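You operate a simulated robot arm through the tools that you are given. There is no shell and no other tool. Be economical: measure what you need, move in short steps, check, and stop when the job is done.

You run a simulated robot arm. Do the job below in one go: nothing can be reset, and whatever is moved stays where it is left.

Task
Put the spare yellow block fuse on the top of the long brown bench. Take the tall clear jar and put it on the red notebook. Take the blue mug on the top of the long brown bench and put it away on the worktop under the mug rack. Put the black pouch on the worktop under the mug rack. Open the black cabinet door d, take the gold weight and leave it on the upper shelf behind black cabinet door d and shut the d again. Take the small beige carton and leave it on the green notebook. Close the black cabinet door a. Put the pad carton on the white form on the clear end of the black cabinet top. Open the plates cupboard door, put the hook carton on the top shelf of the plates cupboard and shut the door again. Do these in any order. Set down upright: tall clear jar, blue mug, black pouch, gold weight, small beige carton, pad carton, hook carton.

The check looks at the end state, three seconds after you hand in, the way a careful person would. Anything else that was tipped, shoved, dropped, spilled or broken makes it a failure.

Robot
A 7-joint arm with a two-finger parallel gripper on a trunk, on a base that drives. Base frame: it is fixed to the floor where the robot stands at the start and does not move with it; the origin is under the middle of the robot, x ahead of it, y to its left, z up. Units: m, degrees, N and s.
Its first joint turns from -115.0 to 115.0 degrees. Places, roughly: black cabinet door A [-1.9, -3.9, 0.6]; black cabinet door D [-2.1, -5.1, 0.6]; black pouch (8x5x18 cm) [0.7, 2.4, 0.9]; blue mug (11x7x9 cm) [0.8, 2.5, 0.9]; form [-2.25, -4, 1]; gold weight (6x6x6 cm) [-2.2, -5.2, 1.1]; green notebook [-2.5, -4.75, 1]; hook carton [0.75, 3.5, 1]; pad carton [-2.25, -4, 1]; plates cupboard door [-2, 1.9, 0.5]; red notebook [0.5, -0.25, 0.5]; small beige carton [-2.25, -5, 1]; spare yellow block fuse [0.5, 0, 0.5]; tall clear jar (9x9x12 cm) [0.4, 0.2, 0.5]; top of the long brown bench [0.9, 2.3, 0.8]; top shelf of the plates cupboard [-2.3, 1.9, 0.5]; upper shelf behind black cabinet door d [-2.4, -5.1, 0.6]; worktop under the mug rack [-2.3, 0.7, 0.9]. Payload 3.91 kg.
The tool frame sits at the grasp point between the pads (the TCP): z along the fingers, y along the line on which they close. The tips reach 0.03 m beyond it. Largest opening 0.11 m; finger width 0.02, thickness 0.01; the body of the gripper, 0.048 by 0.112 m, starts 0.055 m behind the TCP.
Orientation is told as [roll, pitch, yaw] about the base's x, y, z axes, in that order, counted from this pose: with the fingers straight down and closing along the base's y, the tool's x points along the base's -x, its y along +y and its z along -z.

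Tools
- The arm moves only by the tool move_arm. Its argument "plan" is a list of rows, each an object of numbers (a shift or turn left out is 0, a gripper value left out holds the last): "tx", "ty", "tz": the shift along the base's x, y, z in units of 500 mm (1.0 is 500 mm); "rx", "ry", "rz": the turn, a rotation vector about the base's x, y, z in units of 90 degrees (1.0 is 90 degrees). In form: [{"tx": .., "ty": .., "tz": .., "rx": .., "ry": .., "rz": ..}, ...]. A call has 1 to 10 rows; each row is the pose to reach, as a shift and turn from the pose commanded when the call began. "jaw" is the finger opening in m, from 0 to 0.11, set as the call begins (left out, the last holds). A call with a number of a shift or a turn outside -1 to 1 is refused whole. A row lasts 0.2 s, in which the tool goes at most 0.05 m and 8.6 degrees; a call with a longer step from one row to the next is refused whole, and so is a gripper value outside its range. A pose out of reach is approached as far as the arm can. The call stops where the force on the tool passes 40 N (or 10 N more than at its start, if that is more) or the arm is blocked; 0.2 s more then pass. Each finger travels about 0.108 m/s and halts on what it meets, pressing with about 41 N; the grip force reading is that of the motor and also rises with nothing between the fingers. The clock runs only during rows and for 0.2 s after the last one: add rows that repeat a pose to give the fingers time. It gives the time, the measured TCP pose, the force on the tool (base axes), the opening and the grip force at its end, in the units of the frame above (readings bear some noise), with the torque about the TCP (base axes, N m) and any sound that the robot's microphone picked up.
- Cameras (640 x 400 px; columns grow to the right, rows downward): "scene" is now at [0.0203, 0.137, 1.3607]; the picture's right is [-0.19, -0.98, 0.00], its down [-0.70, 0.13, -0.70] and it looks along [0.69, -0.13, -0.71] (base axes); focal length 294 px, centre (320, 200). "wrist" rides on the gripper at [0.072, 0.017, -0.103] in the tool frame; the picture's right is [-0.23, 0.97, 0.00], its down [-0.76, -0.18, -0.62] and it looks along [-0.61, -0.14, 0.78] (tool axes); focal length 222 px, centre (320, 200). There is no depth. A picture from a camera that has moved, and an enlarged one, comes with that camera's place and axes in the base frame and with its lens.
- get_image(camera): a new picture of that camera. The clock stands still meanwhile.
- lift_body(by): slides the trunk up (or, below 0, down) by that many m; the arm and the scene camera ride with it, the base frame stays. It gives what a move gives, with no picture.
- drive_base(legs): drives the robot by 1 to 6 legs, each [ahead, turn to the left] in m and degrees, along the robot's own axes; the way and the turn of a leg run together, so that a leg with both is an arc; at most 1.5 m and 180 degrees a leg. The arm and the cameras ride along, it lands a little off, and it stops where it bumps. It gives what a move gives.
- turn_head(pan, tilt): turns the head with the scene camera to pan (to the left, within 155 degrees either way) and tilt (down, from -29 to 69), counted from straight ahead of the robot. It gives what a move gives.
- inspect(camera, box): a new picture of the part [left, top, right, bottom] of that camera's present view, enlarged. The clock stands still meanwhile.
- hand_in(): hands the job in; it is judged then, once.

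Go step by step. Nothing tells you exact positions but the pictures and the camera data: compare them with the known pose of the tool, close in by small moves and look again before you grip or let go. The budget is 535 turns and 318 pictures, counting those below and the enlarged ones. Unless the task says otherwise, let go and move clear before handing in, and close with one line.

The tools are called after ">>>" as a command line: name --argument value ..., lists and objects as JSON in quotes. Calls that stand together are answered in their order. move_arm: Moves the arm, as the interface text tells. Its arguments: {"type":"object","properties":{"plan":{"type":"array","items":{"type":"object","properties":{"tx":{"type":"number"},"ty":{"type":"number"},"tz":{"type":"number"},"rx":{"type":"number"},"ry":{"type":"number"},"rz":{"type":"number"}}}},"jaw":{"type":"number"}},"required":["plan"]} The other tools are called the same way: lift_body (by) slides the trunk up or down; drive_base (legs) drives the base; turn_head (pan, tilt) turns the head that bears the scene camera; get_image (camera) takes a picture; inspect (camera, box) takes an enlarged picture of a part of a camera's view; hand_in () hands the job in.

At the start:

```text
time: 0.0
position: [0.5321, 0.0376, 0.9991]
tool_rot: [0.0, 0.1, 0.0]
wrist_force: [0.2, 0.3, 0.0]
moment: [0.0, 0.01, -0.01]
opening: 0.11
grasp_force: 0.1
trunk travel left (down, up): [-0.475, 0.515]
robot x, y, heading: [-0.001, 0.0012, 0.0]
head pan, tilt: [-10.8, 45.4]
```

scene: 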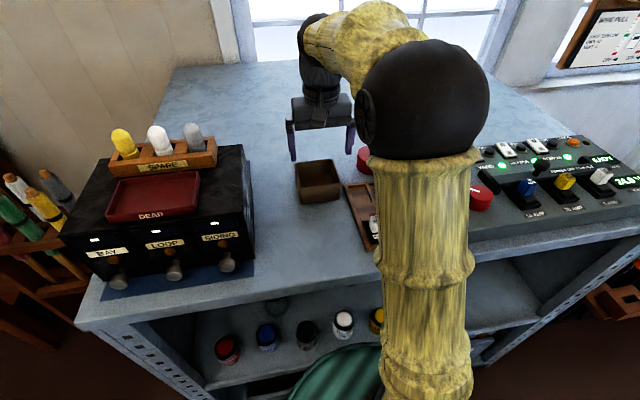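
wrist: 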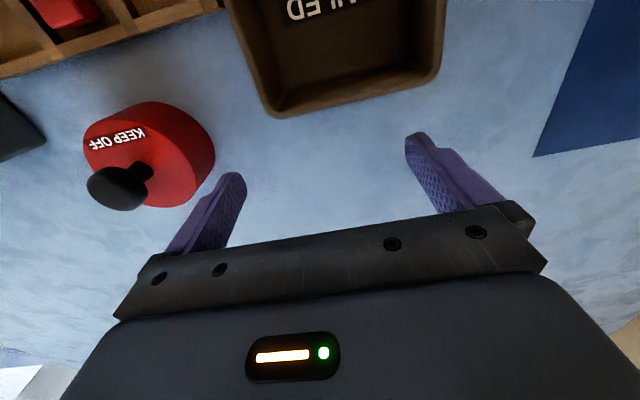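

I see a bench with a fuse cabinet (SPARE rack on the left), a panel on the right, and small trays. I'll take a closer look around first.

>>> turn_head --pan 30 --tilt 45

>>> get_image --camera "scene"

>>> turn_head --pan -45 --tilt 45

>>> get_image --camera "scene"

```text
time: 1.1
position: [0.5308, 0.0379, 0.9999]
tool_rot: [0.0, 0.0, 0.0]
wrist_force: [0.2, -0.3, -0.5]
moment: [0.0, 0.03, 0.03]
opening: 0.1101
grasp_force: 0.0
trunk travel left (down, up): [-0.475, 0.515]
robot x, y, heading: [0.0014, -0.0001, -0.0]
head pan, tilt: [30.0, 45.0]
```

```text
315 pictures are left
camera scene: at [0.0112, 0.1928, 1.3613], right [0.5, -0.87, 0.0], down [-0.61, -0.35, -0.71], along [0.61, 0.35, -0.71], focal length 294 px, centre (320, 200)
```

scene: 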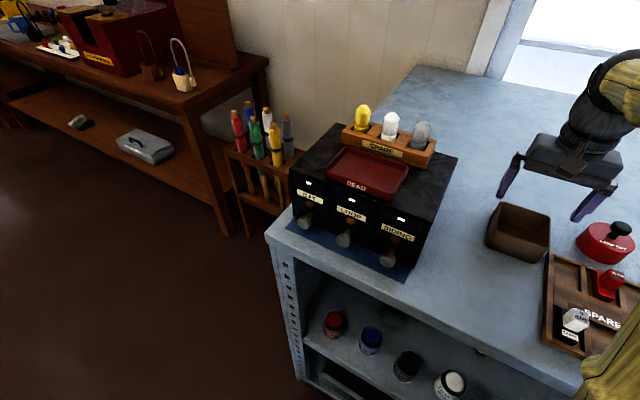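

```text
time: 2.5
position: [0.531, 0.0372, 0.9999]
tool_rot: [0.0, 0.1, -0.1]
wrist_force: [0.2, 0.7, -0.2]
moment: [0.01, 0.04, 0.01]
opening: 0.11
grasp_force: 0.1
trunk travel left (down, up): [-0.475, 0.515]
robot x, y, heading: [0.001, -0.0036, 0.0]
head pan, tilt: [-45.0, 45.0]
```

```text
314 pictures are left
camera scene: at [-0.0017, 0.0947, 1.3613], right [-0.71, -0.71, 0.0], down [-0.5, 0.5, -0.71], along [0.5, -0.5, -0.71], focal length 294 px, centre (320, 200)
```

scene: 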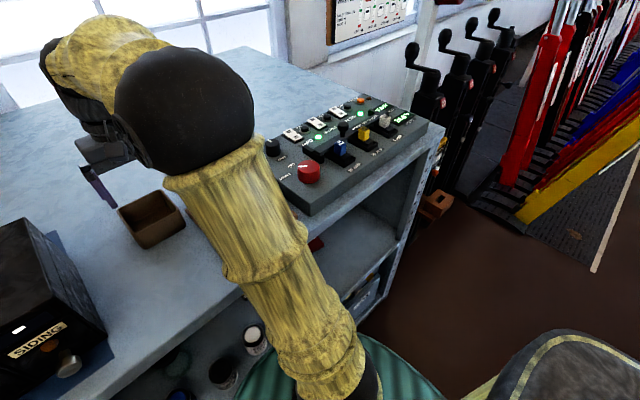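

The bench top looks to be near z≈0.88, with a shelf beneath at around 0.5. Before driving I'll look around in all directions.

>>> turn_head --pan 100 --tilt 30

>>> get_image --camera "scene"

>>> turn_head --pan 155 --tilt 30

>>> get_image --camera "scene"

>>> turn_head --pan -140 --tilt 30

>>> get_image --camera "scene"

>>> turn_head --pan -90 --tilt 30

>>> get_image --camera "scene"

>>> turn_head --pan 60 --tilt 25

>>> get_image --camera "scene"

```text
time: 4.8
position: [0.53, 0.0369, 0.9993]
tool_rot: [-0.1, 0.0, 0.0]
wrist_force: [1.1, -0.4, -1.0]
moment: [-0.03, 0.01, 0.04]
opening: 0.1098
grasp_force: 0.0
trunk travel left (down, up): [-0.475, 0.515]
robot x, y, heading: [0.003, -0.0021, 0.2]
head pan, tilt: [100.0, 30.0]
```

```text
313 pictures are left
camera scene: at [-0.0749, 0.2412, 1.3839], right [0.98, 0.17, 0.0], down [0.09, -0.49, -0.87], along [-0.15, 0.85, -0.5], focal length 294 px, centre (320, 200)
```

scene: 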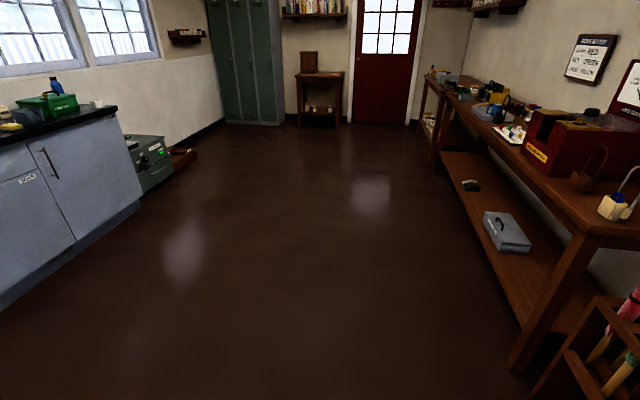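

```text
time: 6.1
position: [0.5307, 0.0376, 0.9998]
tool_rot: [0.0, 0.1, 0.1]
wrist_force: [-0.3, -0.7, -0.8]
moment: [-0.01, 0.0, 0.03]
opening: 0.11
grasp_force: 0.0
trunk travel left (down, up): [-0.475, 0.515]
robot x, y, heading: [0.0007, -0.0005, 0.1]
head pan, tilt: [154.7, 30.0]
```

```text
312 pictures are left
camera scene: at [-0.141, 0.1909, 1.3839], right [0.43, 0.9, 0.0], down [0.45, -0.21, -0.87], along [-0.78, 0.37, -0.5], focal length 294 px, centre (320, 200)
```

scene: 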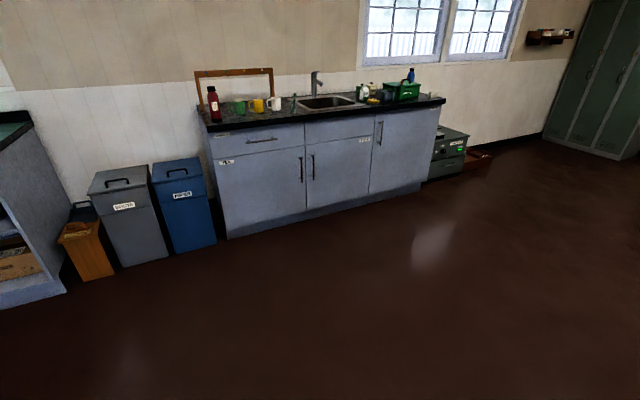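

```text
time: 10.1
position: [0.5304, 0.0377, 0.9999]
tool_rot: [0.0, 0.0, 0.0]
wrist_force: [0.6, -0.2, -0.3]
moment: [-0.05, 0.0, -0.01]
opening: 0.1099
grasp_force: 0.1
trunk travel left (down, up): [-0.475, 0.515]
robot x, y, heading: [-0.0028, -0.0016, 0.0]
head pan, tilt: [-140.0, 30.0]
```

```text
311 pictures are left
camera scene: at [-0.1285, 0.094, 1.3839], right [-0.64, 0.77, 0.0], down [0.38, 0.32, -0.87], along [-0.66, -0.56, -0.5], focal length 294 px, centre (320, 200)
```

scene: 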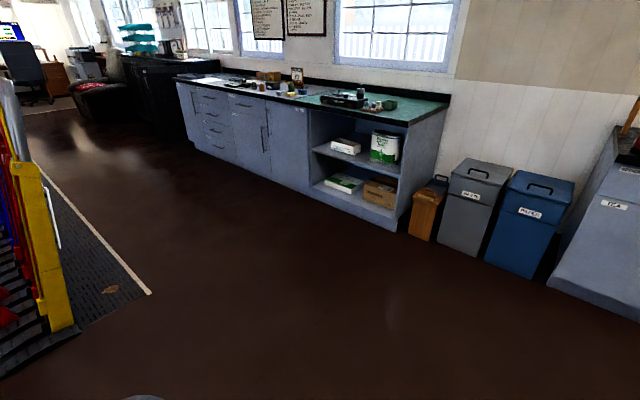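

```text
time: 11.3
position: [0.5291, 0.0375, 0.9989]
tool_rot: [0.0, 0.0, 0.0]
wrist_force: [-0.7, -0.1, -0.1]
moment: [0.01, 0.01, -0.03]
opening: 0.11
grasp_force: 0.1
trunk travel left (down, up): [-0.475, 0.515]
robot x, y, heading: [0.0009, 0.0011, -0.1]
head pan, tilt: [-90.0, 30.0]
```

```text
310 pictures are left
camera scene: at [-0.0593, 0.0617, 1.3839], right [-1.0, 0.0, 0.0], down [0.0, 0.5, -0.87], along [0.0, -0.87, -0.5], focal length 294 px, centre (320, 200)
```

scene: 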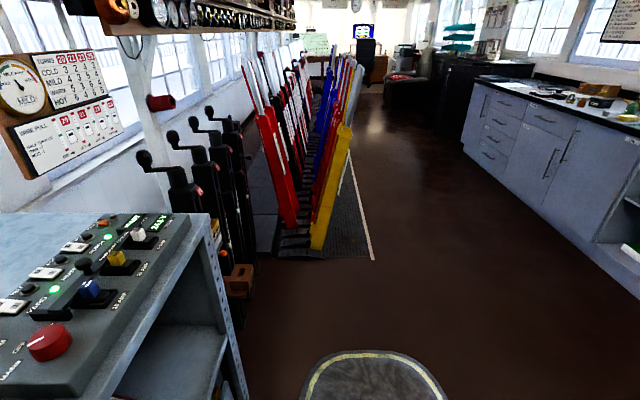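

```text
time: 13.6
position: [0.5302, 0.0371, 0.9994]
tool_rot: [0.0, 0.0, 0.0]
wrist_force: [-0.2, 0.3, -0.3]
moment: [-0.02, -0.01, -0.01]
opening: 0.1099
grasp_force: 0.0
trunk travel left (down, up): [-0.475, 0.515]
robot x, y, heading: [0.0006, 0.0004, 0.2]
head pan, tilt: [60.0, 25.0]
```

```text
309 pictures are left
camera scene: at [-0.0132, 0.2319, 1.3919], right [0.87, -0.5, 0.0], down [-0.21, -0.37, -0.91], along [0.45, 0.78, -0.42], focal length 294 px, centre (320, 200)
```

scene: 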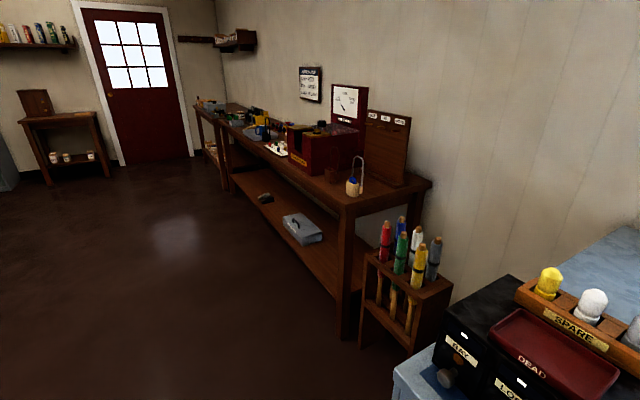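

The floor behind me is clear. I'll back off 0.6 m and look at the bench and its shelf.

>>> drive_base --legs '[[-0.7, 0]]'

>>> turn_head --pan 0 --tilt 35

>>> get_image --camera "scene"

>>> lift_body --by -0.4

>>> turn_head --pan 0 --tilt 22

>>> get_image --camera "scene"

```text
time: 14.8
position: [0.4995, 0.0374, 0.9996]
tool_rot: [-0.1, -1.3, -0.6]
wrist_force: [8.5, 1.7, -6.2]
moment: [-0.34, -0.08, -0.51]
opening: 0.1099
grasp_force: 0.0
trunk travel left (down, up): [-0.475, 0.515]
robot x, y, heading: [-0.0401, -0.0024, 0.2]
head pan, tilt: [60.0, 25.0]
stopped in leg 1: the force on the tool passed its limit (the readings are from after the stop); the commanded pose is now the measured one
```

```text
time: 16.1
position: [0.4997, 0.0374, 0.9995]
tool_rot: [0.0, -1.2, -0.5]
wrist_force: [14.1, 2.1, -7.6]
moment: [-0.4, -0.17, -0.85]
opening: 0.1099
grasp_force: 0.1
trunk travel left (down, up): [-0.475, 0.515]
robot x, y, heading: [-0.038, 0.0019, 0.2]
head pan, tilt: [0.0, 35.0]
```

```text
308 pictures are left
camera scene: at [-0.0076, 0.1526, 1.376], right [0.0, -1.0, 0.0], down [-0.58, 0.0, -0.82], along [0.82, 0.0, -0.58], focal length 294 px, centre (320, 200)
```

scene: 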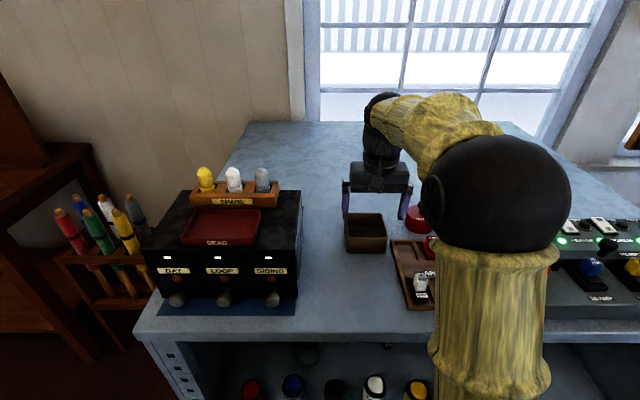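

```text
time: 16.6
position: [0.4994, 0.0378, 0.9969]
tool_rot: [0.3, -2.2, -0.8]
wrist_force: [2.4, -1.0, 0.6]
moment: [0.04, -0.01, -0.19]
opening: 0.1095
grasp_force: 0.1
trunk travel left (down, up): [-0.466, 0.524]
robot x, y, heading: [-0.0347, 0.0004, -0.2]
head pan, tilt: [0.0, 35.0]
stopped: the force on the tool passed its limit (the readings are from after the stop); the commanded pose is now the measured one
```

```text
time: 17.4
position: [0.4995, 0.0366, 0.9965]
tool_rot: [0.3, -2.0, -0.7]
wrist_force: [4.3, -0.5, 1.7]
moment: [0.05, 0.02, -0.25]
opening: 0.1095
grasp_force: 0.2
trunk travel left (down, up): [-0.466, 0.524]
robot x, y, heading: [-0.038, -0.002, -0.0]
head pan, tilt: [0.0, 22.0]
```

```text
307 pictures are left
camera scene: at [-0.005, 0.152, 1.3873], right [0.0, -1.0, 0.0], down [-0.38, 0.0, -0.93], along [0.93, 0.0, -0.38], focal length 294 px, centre (320, 200)
```

scene: 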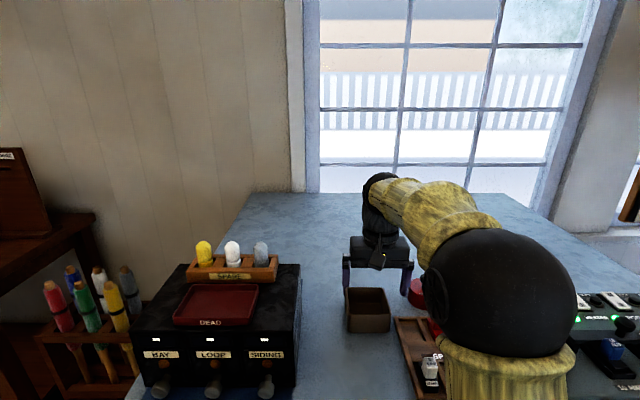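

The tool touched something while backing off and lowering. I'll check the wrist view.

>>> get_image --camera "wrist"

>>> inspect --camera "scene" --box '[300, 160, 520, 400]'

```text
306 pictures are left
camera wrist: at [0.4223, 0.0542, 1.0961], right [0.24, 0.97, 0.01], down [0.74, -0.19, 0.65], along [0.63, -0.15, -0.76], focal length 222 px, centre (320, 200)
```

wrist: 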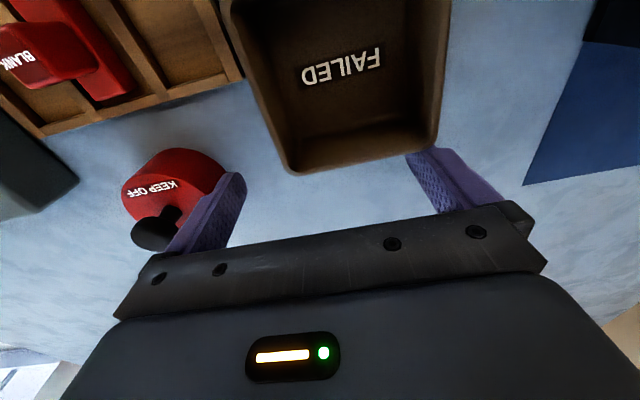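

```text
1.67 times, centred on (410, 280) of scene
camera zoom: at [-0.005, 0.152, 1.3873], right [0.0, -1.0, 0.0], down [-0.38, 0.0, -0.93], along [0.93, 0.0, -0.38], focal length 490 px, centre (170, 67)
```

zoom: 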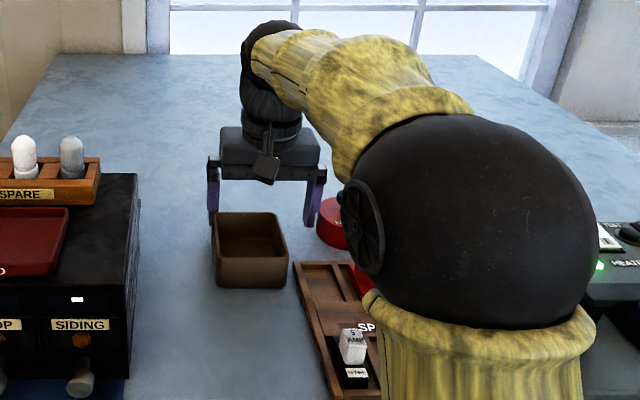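

A fingertip is touching the rim of the FAILED tray. I'll raise the tool straight up first.

>>> move_arm --plan '[{"tx": 0.02, "tz": 0.02}, {"tx": 0.02, "tz": 0.1}, {"tx": 0.02, "tz": 0.2}]'

>>> get_image --camera "wrist"

```text
time: 18.2
position: [0.5076, 0.0374, 1.0982]
tool_rot: [0.3, -2.0, -0.7]
wrist_force: [-0.1, -0.1, 0.0]
moment: [-0.01, -0.01, 0.02]
opening: 0.1101
grasp_force: 0.0
trunk travel left (down, up): [-0.466, 0.524]
robot x, y, heading: [-0.0397, -0.0032, 0.1]
head pan, tilt: [0.0, 22.0]
```

```text
304 pictures are left
camera wrist: at [0.4314, 0.0542, 1.1977], right [0.24, 0.97, 0.01], down [0.74, -0.19, 0.65], along [0.63, -0.15, -0.76], focal length 222 px, centre (320, 200)
```

wrist: 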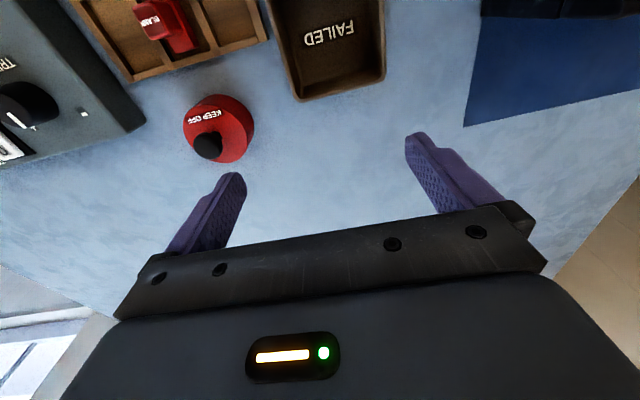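

The tray appears unmoved (within measuring error). I'll back off now with the tool clear above it.

>>> move_arm --plan '[{"tz": 0.1}, {"tz": 0.16}]'

>>> drive_base --legs '[[-0.8, 0]]'

>>> turn_head --pan 0 --tilt 35

>>> get_image --camera "scene"

>>> lift_body --by -0.45

>>> turn_head --pan 0 --tilt 20

>>> get_image --camera "scene"

```text
time: 18.8
position: [0.5065, 0.0389, 1.1755]
tool_rot: [0.3, -2.1, -0.7]
wrist_force: [0.3, 0.3, -0.1]
moment: [0.02, -0.02, 0.02]
opening: 0.1099
grasp_force: 0.1
trunk travel left (down, up): [-0.466, 0.524]
robot x, y, heading: [-0.0379, 0.0008, -0.2]
head pan, tilt: [0.0, 22.0]
```

```text
time: 23.0
position: [-0.2793, 0.0382, 1.1749]
tool_rot: [0.3, -2.2, -0.3]
wrist_force: [-0.1, -0.4, 0.0]
moment: [-0.01, -0.02, -0.02]
opening: 0.1098
grasp_force: 0.1
trunk travel left (down, up): [-0.466, 0.524]
robot x, y, heading: [-0.8252, -0.0057, 0.5]
head pan, tilt: [0.0, 22.0]
```

```text
time: 23.7
position: [-0.2802, 0.038, 1.1743]
tool_rot: [0.3, -2.2, -0.3]
wrist_force: [-1.1, -1.2, 0.0]
moment: [-0.04, -0.02, -0.02]
opening: 0.1102
grasp_force: 0.0
trunk travel left (down, up): [-0.466, 0.524]
robot x, y, heading: [-0.8224, -0.0007, 0.7]
head pan, tilt: [0.0, 35.0]
```

```text
303 pictures are left
camera scene: at [-0.7965, 0.1493, 1.3667], right [0.01, -1.0, 0.0], down [-0.57, 0.0, -0.82], along [0.82, 0.01, -0.57], focal length 294 px, centre (320, 200)
```

scene: 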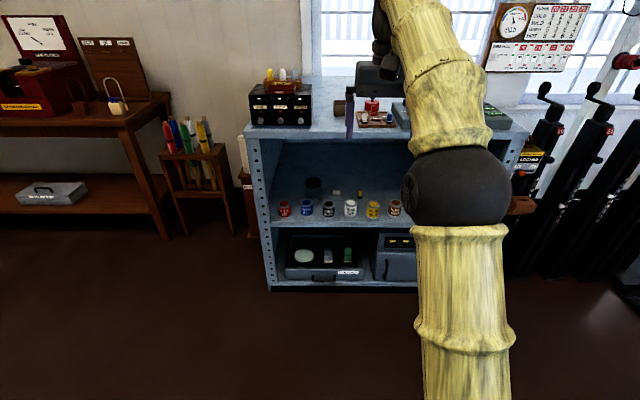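

```text
refused: -0.45 is not a number from -0.4 to 0.4
```

```text
time: 24.5
position: [-0.2798, 0.0393, 1.1764]
tool_rot: [0.3, -2.2, -0.3]
wrist_force: [0.3, -0.7, 0.2]
moment: [0.0, 0.06, -0.03]
opening: 0.11
grasp_force: 0.1
trunk travel left (down, up): [-0.466, 0.524]
robot x, y, heading: [-0.8251, -0.0009, 0.4]
head pan, tilt: [0.0, 20.0]
```

```text
302 pictures are left
camera scene: at [-0.7914, 0.1493, 1.3905], right [0.01, -1.0, 0.0], down [-0.34, 0.0, -0.94], along [0.94, 0.01, -0.34], focal length 294 px, centre (320, 200)
```

scene: 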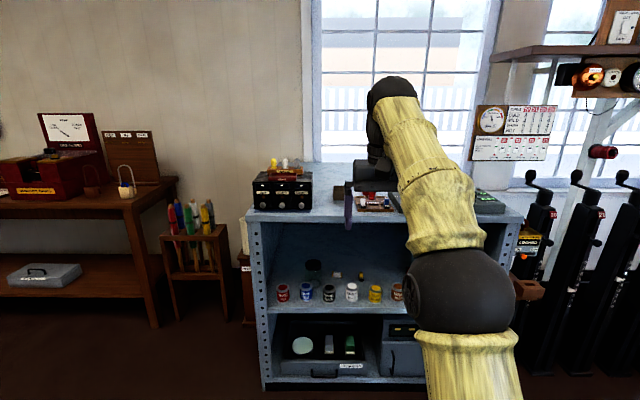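

The shelf at z≈0.5 holds a jar row in front, with the clear jar and small items behind. I'll lower the trunk and turn the body so the arm doesn't block the view.

>>> lift_body --by -0.4

>>> drive_base --legs '[[0, -50]]'

>>> turn_head --pan 42 --tilt 20

>>> get_image --camera "scene"

```text
time: 28.3
position: [-0.2799, 0.0372, 0.7758]
tool_rot: [0.3, -2.2, -0.3]
wrist_force: [0.8, 0.6, -0.3]
moment: [-0.02, -0.01, -0.06]
opening: 0.11
grasp_force: 0.0
trunk travel left (down, up): [-0.066, 0.924]
robot x, y, heading: [-0.8245, -0.0017, 0.5]
head pan, tilt: [0.0, 20.0]
```

```text
time: 31.0
position: [-0.4388, -0.3916, 0.7757]
tool_rot: [0.4, -2.2, -49.8]
wrist_force: [0.5, -0.1, -0.1]
moment: [0.0, -0.01, -0.03]
opening: 0.1101
grasp_force: 0.1
trunk travel left (down, up): [-0.066, 0.924]
robot x, y, heading: [-0.8235, -0.0047, -48.9]
head pan, tilt: [0.0, 20.0]
```

```text
time: 32.1
position: [-0.4395, -0.3921, 0.7757]
tool_rot: [0.2, -2.3, -49.9]
wrist_force: [0.4, -0.7, 0.0]
moment: [-0.02, -0.01, -0.01]
opening: 0.1098
grasp_force: 0.0
trunk travel left (down, up): [-0.066, 0.924]
robot x, y, heading: [-0.8236, -0.0042, -49.2]
head pan, tilt: [42.0, 20.0]
```

```text
301 pictures are left
camera scene: at [-0.6545, 0.1296, 0.9905], right [-0.13, -0.99, 0.0], down [-0.34, 0.04, -0.94], along [0.93, -0.12, -0.34], focal length 294 px, centre (320, 200)
```

scene: 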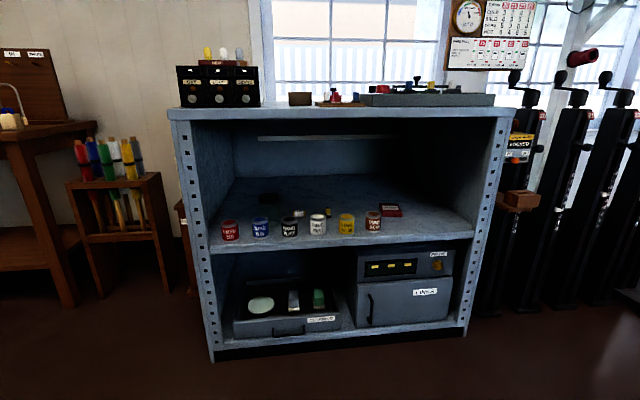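

>>> inspect --camera "scene" --box '[200, 120, 440, 270]'

>>> lift_body --by -0.06

>>> drive_base --legs '[[0.25, 0]]'

>>> turn_head --pan 50 --tilt 25

>>> get_image --camera "scene"

```text
2.67 times, centred on (320, 195) of scene
camera zoom: at [-0.6545, 0.1296, 0.9905], right [-0.13, -0.99, 0.0], down [-0.34, 0.04, -0.94], along [0.93, -0.12, -0.34], focal length 784 px, centre (320, 213)
```

zoom: 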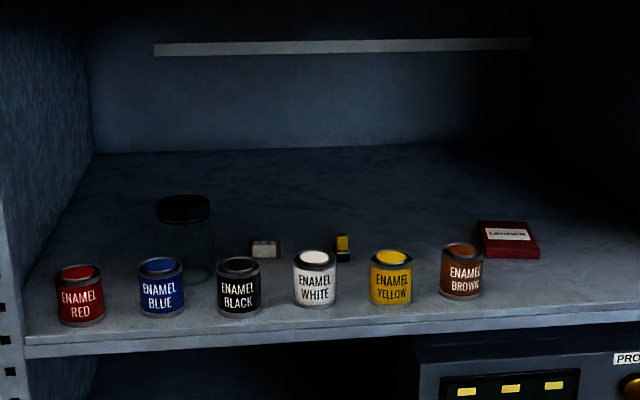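

```text
time: 33.1
position: [-0.4387, -0.3894, 0.7146]
tool_rot: [0.3, -2.2, -49.9]
wrist_force: [-0.2, 0.4, -0.3]
moment: [-0.03, -0.02, 0.02]
opening: 0.1097
grasp_force: 0.1
trunk travel left (down, up): [-0.006, 0.984]
robot x, y, heading: [-0.8251, -0.006, -49.4]
head pan, tilt: [42.0, 20.0]
```

```text
time: 34.9
position: [-0.2779, -0.5785, 0.7146]
tool_rot: [0.3, -2.2, -49.9]
wrist_force: [0.5, 0.4, 0.1]
moment: [0.0, 0.01, 0.01]
opening: 0.1102
grasp_force: 0.0
trunk travel left (down, up): [-0.006, 0.984]
robot x, y, heading: [-0.6617, -0.1918, -49.7]
head pan, tilt: [42.0, 20.0]
```

```text
time: 35.6
position: [-0.2771, -0.5792, 0.7155]
tool_rot: [0.2, -2.1, -49.8]
wrist_force: [0.6, 0.5, 0.5]
moment: [-0.02, -0.01, -0.02]
opening: 0.1098
grasp_force: 0.0
trunk travel left (down, up): [-0.006, 0.984]
robot x, y, heading: [-0.6608, -0.1903, -49.1]
head pan, tilt: [50.0, 25.0]
```

```text
299 pictures are left
camera scene: at [-0.4924, -0.0459, 0.9225], right [0.01, -1.0, 0.0], down [-0.42, -0.01, -0.91], along [0.91, 0.01, -0.42], focal length 294 px, centre (320, 200)
```

scene: 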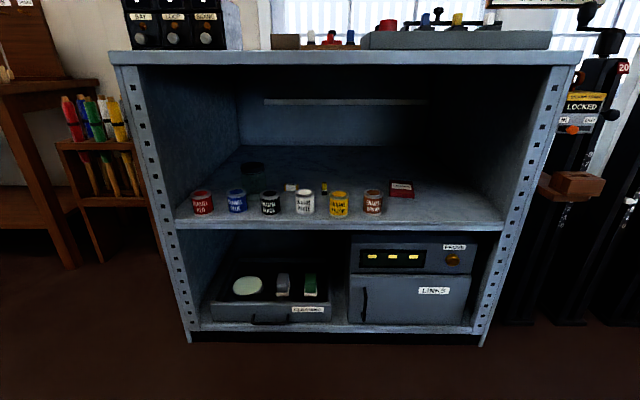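

The shelf is at z≈0.50 (white can ≈(0.32, 0.01)), the clear jar is near (0.45, 0.195), the fuse near (0.475, −0.05) and the red notebook near (0.5, −0.32). The bench underside is at ≈0.92. I'll square up, then pitch and lower the tool before driving in.

>>> drive_base --legs '[[-0.17, 0], [0, 49.2]]'

>>> move_arm --plan '[{"tz": -0.08, "ry": -0.09}, {"tz": -0.16, "ry": -0.18}, {"tz": -0.2, "ry": -0.27}, {"tz": -0.2, "ry": -0.36}]'

>>> turn_head --pan 20 --tilt 25

>>> get_image --camera "scene"

>>> get_image --camera "wrist"

```text
time: 39.2
position: [-0.2262, -0.0264, 0.7148]
tool_rot: [0.2, -2.2, -0.7]
wrist_force: [0.4, -0.6, 0.0]
moment: [-0.05, -0.01, 0.01]
opening: 0.11
grasp_force: 0.1
trunk travel left (down, up): [-0.006, 0.984]
robot x, y, heading: [-0.7699, -0.0646, 0.1]
head pan, tilt: [50.0, 25.0]
```

```text
time: 40.2
position: [-0.2278, -0.0279, 0.6153]
tool_rot: [0.8, -34.7, -0.8]
wrist_force: [0.1, 0.1, 0.7]
moment: [-0.03, -0.03, -0.01]
opening: 0.11
grasp_force: 0.1
trunk travel left (down, up): [-0.006, 0.984]
robot x, y, heading: [-0.7707, -0.0673, 0.3]
head pan, tilt: [50.0, 25.0]
```

```text
time: 41.2
position: [-0.2272, -0.0262, 0.613]
tool_rot: [0.6, -34.6, -0.8]
wrist_force: [0.7, 0.1, -0.2]
moment: [0.0, 0.01, -0.01]
opening: 0.11
grasp_force: 0.1
trunk travel left (down, up): [-0.006, 0.984]
robot x, y, heading: [-0.7736, -0.0635, 0.3]
head pan, tilt: [20.0, 25.0]
```

```text
298 pictures are left
camera scene: at [-0.7441, 0.119, 0.9225], right [0.34, -0.94, 0.0], down [-0.4, -0.15, -0.91], along [0.85, 0.31, -0.42], focal length 294 px, centre (320, 200)
```

scene: 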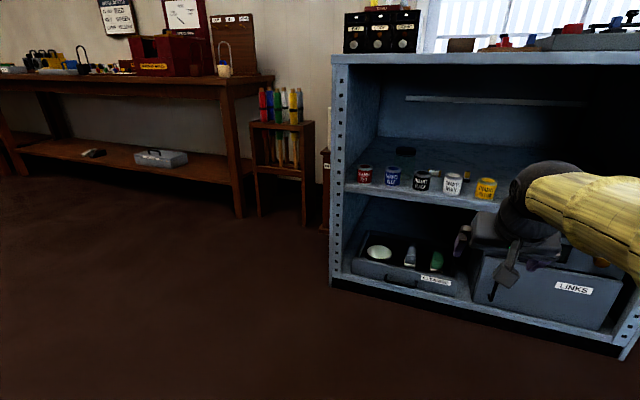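

```text
297 pictures are left
camera wrist: at [-0.3466, -0.01, 0.6571], right [0.19, 0.97, 0.14], down [0.27, -0.19, 0.94], along [0.94, -0.15, -0.3], focal length 222 px, centre (320, 200)
```

wrist: 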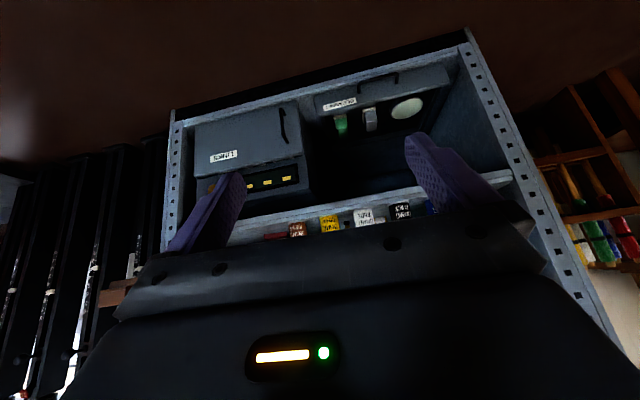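

>>> turn_head --pan -20 --tilt 25

>>> get_image --camera "scene"

```text
time: 42.3
position: [-0.2264, -0.0257, 0.6143]
tool_rot: [0.8, -34.5, -0.8]
wrist_force: [-0.3, 0.1, 0.1]
moment: [0.01, -0.01, -0.01]
opening: 0.1099
grasp_force: 0.0
trunk travel left (down, up): [-0.006, 0.984]
robot x, y, heading: [-0.7716, -0.0643, -0.1]
head pan, tilt: [-20.0, 25.0]
```

```text
296 pictures are left
camera scene: at [-0.744, 0.0559, 0.9225], right [-0.34, -0.94, 0.0], down [-0.4, 0.14, -0.91], along [0.85, -0.31, -0.42], focal length 294 px, centre (320, 200)
```

scene: 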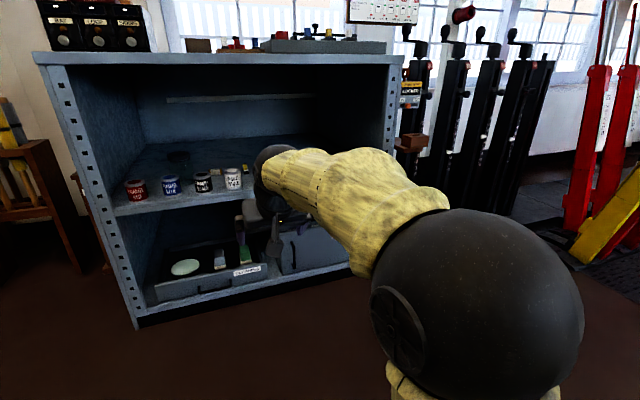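

The whole arm sits well below the bench underside. I'll raise the tool slightly and drive ahead so the gripper passes over the cans.

>>> move_arm --plan '[{"tz": 0.09}]'

>>> drive_base --legs '[[0.5, 0]]'

>>> turn_head --pan 15 --tilt 30

>>> get_image --camera "scene"

>>> get_image --camera "wrist"

```text
time: 42.7
position: [-0.2277, -0.0271, 0.6595]
tool_rot: [0.7, -34.6, -0.7]
wrist_force: [0.2, 0.1, 0.0]
moment: [-0.01, 0.0, 0.01]
opening: 0.1098
grasp_force: 0.1
trunk travel left (down, up): [-0.006, 0.984]
robot x, y, heading: [-0.7724, -0.0669, -0.2]
head pan, tilt: [-20.0, 25.0]
```

```text
time: 45.6
position: [0.2624, -0.0286, 0.6594]
tool_rot: [0.6, -34.6, -1.1]
wrist_force: [0.9, 1.0, 0.0]
moment: [-0.04, 0.01, 0.03]
opening: 0.1101
grasp_force: 0.1
trunk travel left (down, up): [-0.006, 0.984]
robot x, y, heading: [-0.281, -0.0612, -0.1]
head pan, tilt: [-20.0, 25.0]
```

```text
time: 46.6
position: [0.2619, -0.0275, 0.6598]
tool_rot: [0.8, -34.6, -1.0]
wrist_force: [1.1, 0.2, 1.2]
moment: [-0.01, 0.0, 0.03]
opening: 0.1098
grasp_force: 0.0
trunk travel left (down, up): [-0.006, 0.984]
robot x, y, heading: [-0.2803, -0.0672, -0.0]
head pan, tilt: [15.0, 30.0]
```

```text
295 pictures are left
camera scene: at [-0.2522, 0.1108, 0.9145], right [0.26, -0.97, 0.0], down [-0.48, -0.13, -0.87], along [0.84, 0.22, -0.5], focal length 294 px, centre (320, 200)
```

scene: 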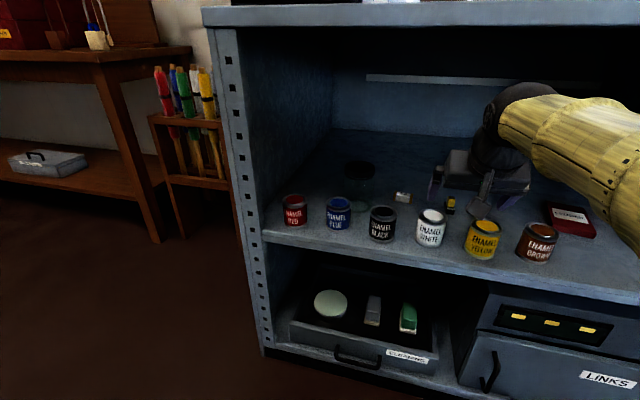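

```text
294 pictures are left
camera wrist: at [0.1434, -0.0109, 0.7025], right [0.2, 0.97, 0.14], down [0.27, -0.19, 0.94], along [0.94, -0.15, -0.3], focal length 222 px, centre (320, 200)
```

wrist: 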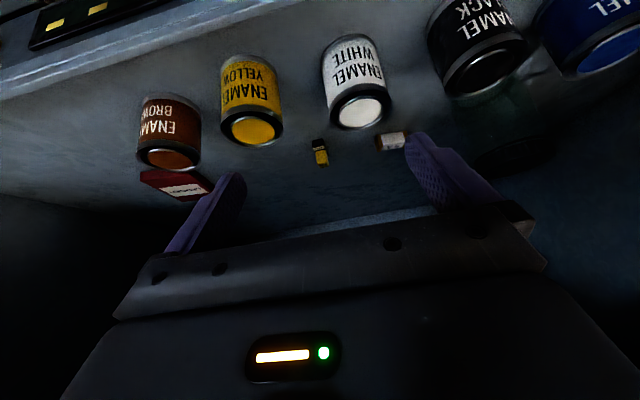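

>>> inspect --camera "scene" --box '[260, 130, 420, 230]'

>>> inspect --camera "scene" --box '[440, 170, 640, 295]'

```text
4.00 times, centred on (340, 180) of scene
camera zoom: at [-0.2522, 0.1108, 0.9145], right [0.26, -0.97, 0.0], down [-0.48, -0.13, -0.87], along [0.84, 0.22, -0.5], focal length 1177 px, centre (240, 280)
```

zoom: 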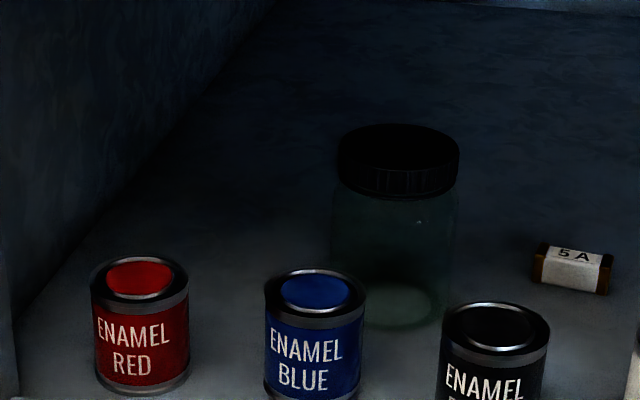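

```text
3.20 times, centred on (540, 232) of scene
camera zoom: at [-0.2522, 0.1108, 0.9145], right [0.26, -0.97, 0.0], down [-0.48, -0.13, -0.87], along [0.84, 0.22, -0.5], focal length 941 px, centre (-384, 96)
```

zoom: 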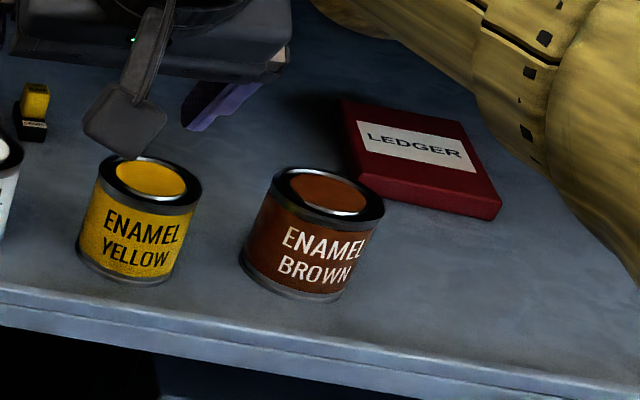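

The clear jar is at about (0.425, 0.184), and the ledger centre is at about (0.49, −0.327), roughly 8×13 cm with a slight yaw. I'll drive in 0.15 m, then retract the tool and go over to the jar's y.

>>> drive_base --legs '[[0.15, 0]]'

>>> move_arm --plan '[{"tx": -0.08}, {"tx": -0.16, "ty": 0.05}, {"tx": -0.16, "ty": 0.14}, {"tx": -0.16, "ty": 0.23}, {"tx": -0.16, "ty": 0.32}, {"tx": -0.16, "ty": 0.4}, {"tx": -0.16, "ty": 0.42}, {"tx": -0.16, "ty": 0.42}]'

>>> get_image --camera "scene"

>>> get_image --camera "wrist"

```text
time: 47.9
position: [0.4089, -0.0262, 0.6604]
tool_rot: [0.7, -34.7, -0.7]
wrist_force: [-0.4, 0.9, 1.1]
moment: [-0.03, -0.04, 0.01]
opening: 0.1102
grasp_force: 0.1
trunk travel left (down, up): [-0.006, 0.984]
robot x, y, heading: [-0.134, -0.065, 0.0]
head pan, tilt: [15.0, 30.0]
```

```text
time: 49.7
position: [0.329, 0.1844, 0.6593]
tool_rot: [0.7, -34.6, -0.7]
wrist_force: [-0.6, 0.1, -0.1]
moment: [-0.01, 0.01, 0.01]
opening: 0.1099
grasp_force: 0.1
trunk travel left (down, up): [-0.006, 0.984]
robot x, y, heading: [-0.1346, -0.0669, 0.1]
head pan, tilt: [15.0, 30.0]
```

```text
291 pictures are left
camera scene: at [-0.1055, 0.111, 0.9145], right [0.26, -0.97, 0.0], down [-0.48, -0.13, -0.87], along [0.84, 0.23, -0.5], focal length 294 px, centre (320, 200)
```

scene: 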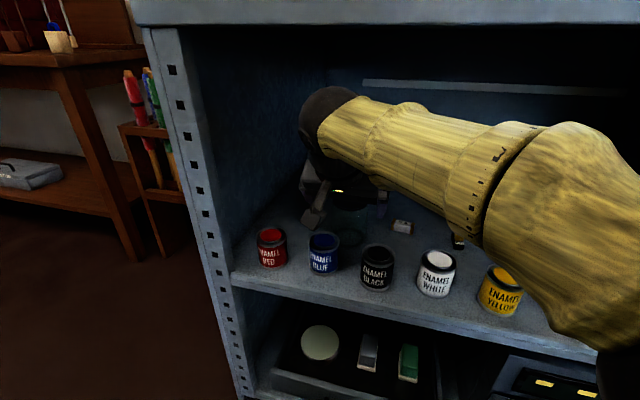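

```text
290 pictures are left
camera wrist: at [0.2098, 0.2001, 0.7015], right [0.19, 0.97, 0.14], down [0.27, -0.19, 0.94], along [0.94, -0.15, -0.3], focal length 222 px, centre (320, 200)
```

wrist: 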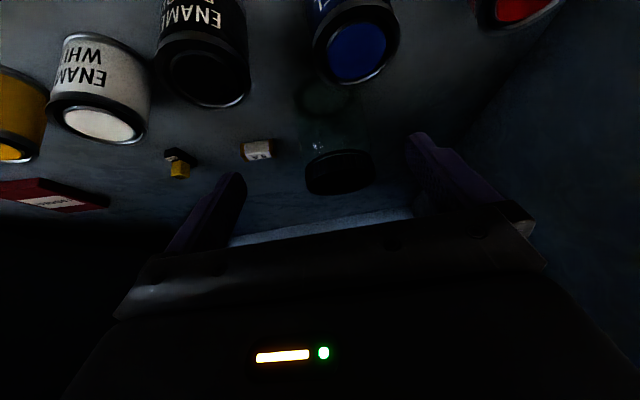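

The jar lid centre reads y≈0.189 from the wrist. I'll lower to z≈0.607 and slide forward around the jar.

>>> move_arm --plan '[{"ty": 0.008, "tz": -0.06}, {"ty": 0.008, "tz": -0.105}, {"ty": 0.008, "tz": -0.105, "tx": 0.06}, {"ty": 0.008, "tz": -0.105, "tx": 0.1}, {"ty": 0.008, "tz": -0.105, "tx": 0.1}]'

>>> get_image --camera "wrist"

>>> inspect --camera "scene" --box '[220, 140, 460, 290]'

```text
time: 50.9
position: [0.3803, 0.1884, 0.6076]
tool_rot: [0.7, -34.5, -0.7]
wrist_force: [0.1, 0.5, 0.2]
moment: [-0.01, 0.01, 0.0]
opening: 0.11
grasp_force: 0.1
trunk travel left (down, up): [-0.006, 0.984]
robot x, y, heading: [-0.1341, -0.0635, -0.1]
head pan, tilt: [15.0, 30.0]
```

```text
289 pictures are left
camera wrist: at [0.2614, 0.2043, 0.6496], right [0.19, 0.97, 0.14], down [0.27, -0.19, 0.94], along [0.94, -0.15, -0.3], focal length 222 px, centre (320, 200)
```

wrist: 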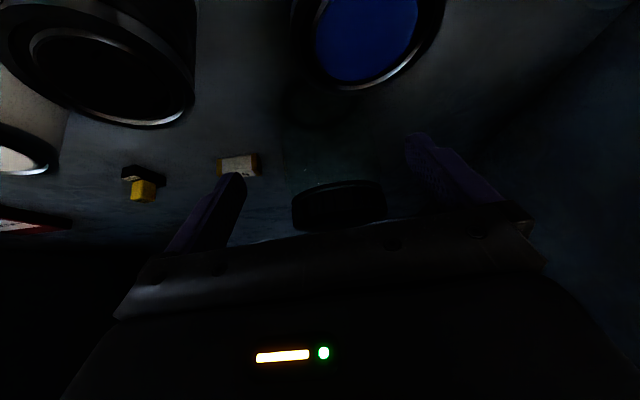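

```text
2.67 times, centred on (340, 215) of scene
camera zoom: at [-0.1055, 0.111, 0.9145], right [0.26, -0.97, 0.0], down [-0.48, -0.13, -0.87], along [0.84, 0.23, -0.5], focal length 784 px, centre (267, 160)
```

zoom: 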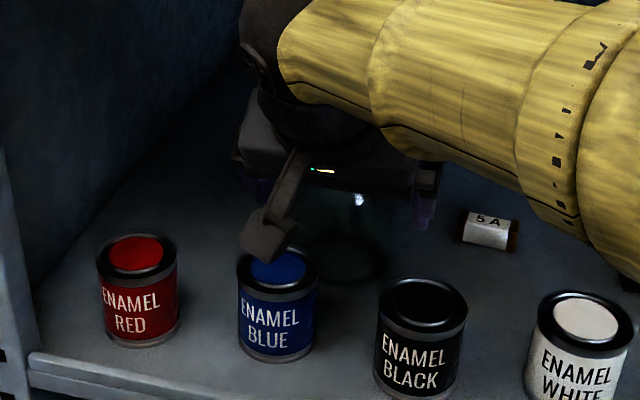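

>>> move_arm --plan '[{"ty": 0.005, "tx": 0.05}, {"ty": 0.006, "tx": 0.09, "tz": -0.01}, {"ty": 0.006, "tx": 0.09, "tz": -0.01}]'

>>> get_image --camera "wrist"

```text
time: 51.7
position: [0.4263, 0.1912, 0.6042]
tool_rot: [0.7, -34.6, -0.8]
wrist_force: [0.1, -0.5, -0.4]
moment: [-0.02, 0.0, 0.01]
opening: 0.11
grasp_force: 0.1
trunk travel left (down, up): [-0.006, 0.984]
robot x, y, heading: [-0.1368, -0.0635, 0.0]
head pan, tilt: [15.0, 30.0]
```

```text
287 pictures are left
camera wrist: at [0.3059, 0.2076, 0.6466], right [0.19, 0.97, 0.14], down [0.27, -0.19, 0.94], along [0.94, -0.14, -0.3], focal length 222 px, centre (320, 200)
```

wrist: 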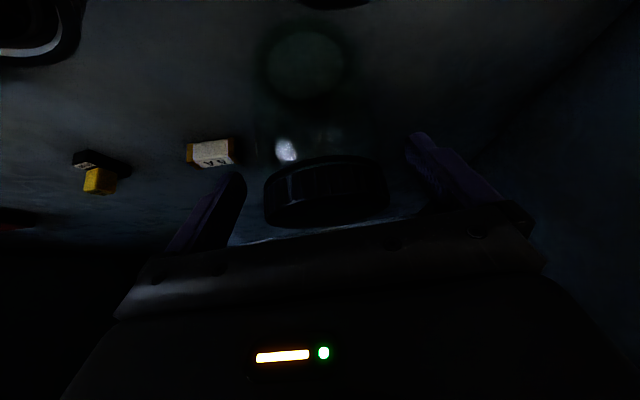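

The jar centre reads (0.43, 0.194), so I'm well centred. Closing the jaws.

>>> move_arm --plan '[{"ty": 0.006, "tx": 0.008}, {"ty": 0.006, "tx": 0.008}]'

>>> move_arm --plan '[{}, {}, {}, {}]' --jaw 0.05

```text
time: 52.3
position: [0.4293, 0.1936, 0.6039]
tool_rot: [0.7, -34.6, -0.8]
wrist_force: [-0.1, 1.0, 0.2]
moment: [0.0, -0.01, 0.0]
opening: 0.1101
grasp_force: 0.1
trunk travel left (down, up): [-0.006, 0.984]
robot x, y, heading: [-0.1334, -0.0639, 0.1]
head pan, tilt: [15.0, 30.0]
```

```text
time: 53.3
position: [0.4287, 0.1932, 0.604]
tool_rot: [0.7, -34.5, -0.7]
wrist_force: [1.9, -0.4, 1.2]
moment: [0.02, -0.1, -0.03]
opening: 0.0811
grasp_force: 41.0
trunk travel left (down, up): [-0.006, 0.984]
robot x, y, heading: [-0.1315, -0.0633, 0.0]
head pan, tilt: [15.0, 30.0]
```

Gripped at 0.081. I'll lift 8 cm and carry it over the fuses toward the ledger.

>>> move_arm --plan '[{"tz": 0.04}, {"tz": 0.1}, {"tz": 0.16}, {"tz": 0.17, "tx": 0.03, "ty": -0.06}, {"tz": 0.17, "tx": 0.06, "ty": -0.14}, {"tz": 0.17, "tx": 0.06, "ty": -0.23}, {"tz": 0.17, "tx": 0.08, "ty": -0.32}, {"tz": 0.17, "tx": 0.08, "ty": -0.41}, {"tz": 0.17, "tx": 0.1, "ty": -0.5}, {"tz": 0.17, "tx": 0.1, "ty": -0.52}]'

>>> get_image --camera "scene"

>>> get_image --camera "wrist"

```text
time: 55.5
position: [0.4801, -0.0689, 0.6891]
tool_rot: [0.7, -34.6, -0.8]
wrist_force: [-0.4, 1.0, -2.6]
moment: [0.02, 0.05, 0.04]
opening: 0.0809
grasp_force: 40.3
trunk travel left (down, up): [-0.006, 0.984]
robot x, y, heading: [-0.1321, -0.0664, 0.2]
head pan, tilt: [15.0, 30.0]
```

```text
286 pictures are left
camera scene: at [-0.1053, 0.111, 0.9145], right [0.26, -0.97, 0.0], down [-0.48, -0.13, -0.87], along [0.84, 0.23, -0.5], focal length 294 px, centre (320, 200)
```

scene: 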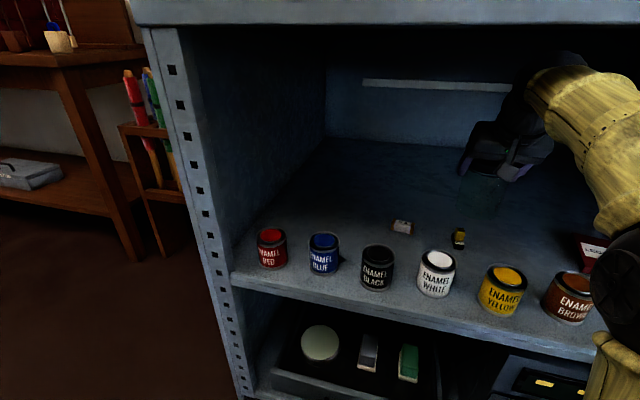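

```text
285 pictures are left
camera wrist: at [0.3597, -0.0519, 0.7313], right [0.19, 0.97, 0.14], down [0.27, -0.19, 0.94], along [0.94, -0.15, -0.3], focal length 222 px, centre (320, 200)
```

wrist: 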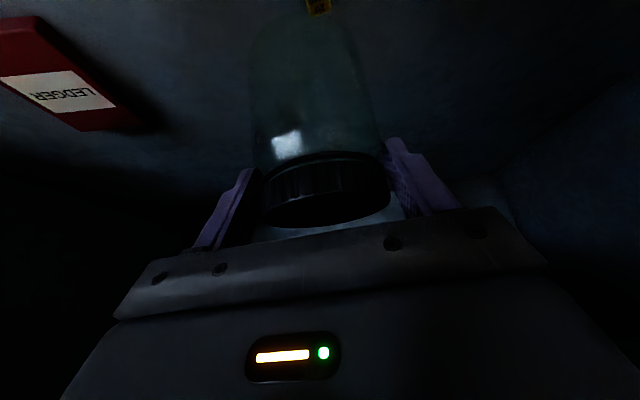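

>>> move_arm --plan '[{"ty": -0.08}, {"ty": -0.17}, {"ty": -0.26}, {"ty": -0.35}, {"ty": -0.43}, {"ty": -0.47}, {"ty": -0.47}]'

>>> turn_head --pan -35 --tilt 30

>>> get_image --camera "scene"

>>> get_image --camera "wrist"

```text
time: 57.1
position: [0.4776, -0.3034, 0.6869]
tool_rot: [0.7, -34.6, -0.8]
wrist_force: [0.4, 0.3, -3.1]
moment: [-0.01, 0.01, 0.0]
opening: 0.0813
grasp_force: 41.1
trunk travel left (down, up): [-0.006, 0.984]
robot x, y, heading: [-0.1384, -0.0658, 0.2]
head pan, tilt: [15.0, 30.0]
```

```text
time: 58.3
position: [0.4762, -0.3026, 0.6868]
tool_rot: [0.7, -34.6, -0.8]
wrist_force: [1.0, -0.2, -2.9]
moment: [0.02, 0.02, -0.02]
opening: 0.0811
grasp_force: 40.5
trunk travel left (down, up): [-0.006, 0.984]
robot x, y, heading: [-0.1323, -0.0658, -0.2]
head pan, tilt: [-35.0, 30.0]
```

```text
284 pictures are left
camera scene: at [-0.1184, 0.0356, 0.9145], right [-0.57, -0.82, 0.0], down [-0.41, 0.29, -0.87], along [0.71, -0.5, -0.5], focal length 294 px, centre (320, 200)
```

scene: 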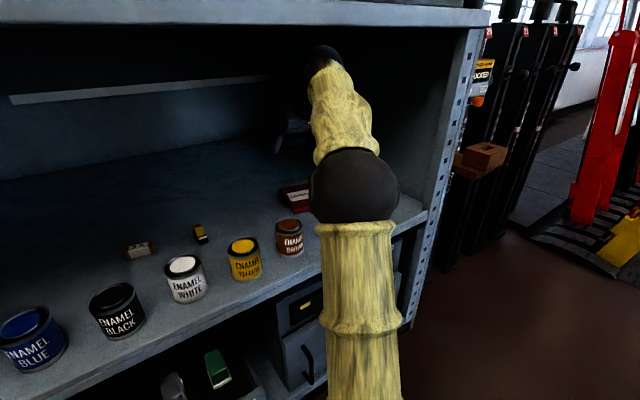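

```text
283 pictures are left
camera wrist: at [0.3581, -0.2866, 0.7297], right [0.19, 0.97, 0.14], down [0.27, -0.19, 0.94], along [0.94, -0.15, -0.3], focal length 222 px, centre (320, 200)
```

wrist: 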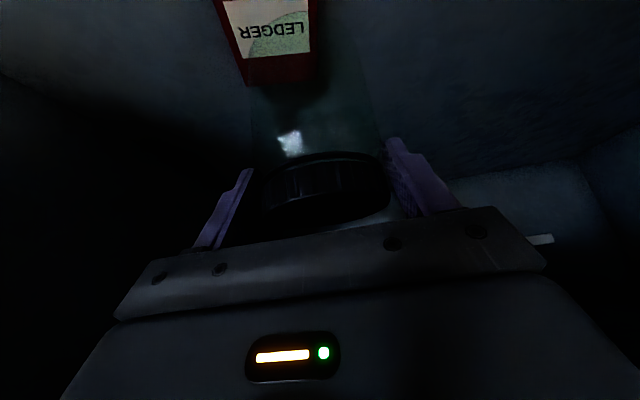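

Ledger centre reckoned at (0.498, −0.33). I'll move above it and lower toward its top.

>>> move_arm --plan '[{"tx": 0.04, "ty": -0.052}, {"tx": 0.04, "ty": -0.052, "tz": -0.06}, {"tx": 0.04, "ty": -0.052, "tz": -0.1}, {"tx": 0.04, "ty": -0.052, "tz": -0.1}]'

>>> get_image --camera "wrist"

>>> turn_head --pan -10 --tilt 30

>>> get_image --camera "scene"

```text
time: 59.3
position: [0.4972, -0.329, 0.637]
tool_rot: [0.7, -34.7, -0.7]
wrist_force: [0.4, -0.2, -2.6]
moment: [-0.01, 0.03, -0.01]
opening: 0.081
grasp_force: 41.2
trunk travel left (down, up): [-0.006, 0.984]
robot x, y, heading: [-0.1333, -0.0638, 0.0]
head pan, tilt: [-35.0, 30.0]
```

```text
282 pictures are left
camera wrist: at [0.3791, -0.312, 0.6793], right [0.19, 0.97, 0.14], down [0.27, -0.19, 0.94], along [0.94, -0.15, -0.3], focal length 222 px, centre (320, 200)
```

wrist: 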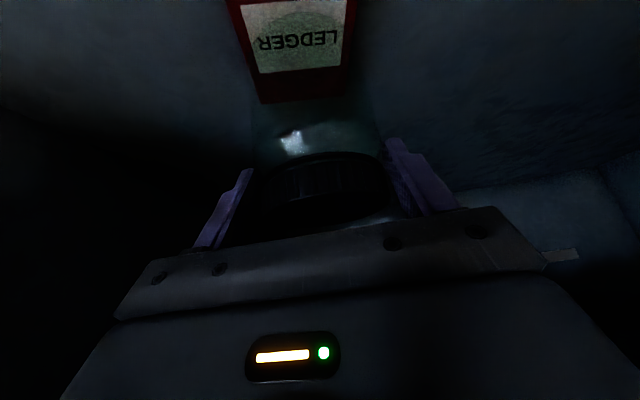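

```text
time: 60.2
position: [0.4978, -0.3284, 0.6365]
tool_rot: [0.7, -34.6, -0.8]
wrist_force: [-0.2, -0.3, -3.3]
moment: [0.05, 0.01, 0.02]
opening: 0.0812
grasp_force: 40.6
trunk travel left (down, up): [-0.006, 0.984]
robot x, y, heading: [-0.1343, -0.0669, -0.1]
head pan, tilt: [-10.0, 30.0]
```

```text
281 pictures are left
camera scene: at [-0.1035, 0.0717, 0.9145], right [-0.17, -0.98, 0.0], down [-0.49, 0.09, -0.87], along [0.85, -0.15, -0.5], focal length 294 px, centre (320, 200)
```

scene: 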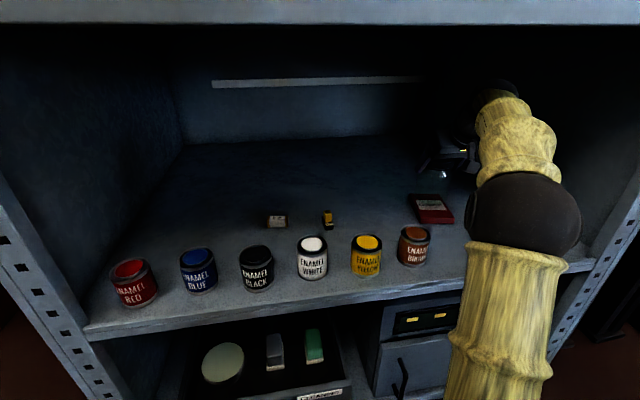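

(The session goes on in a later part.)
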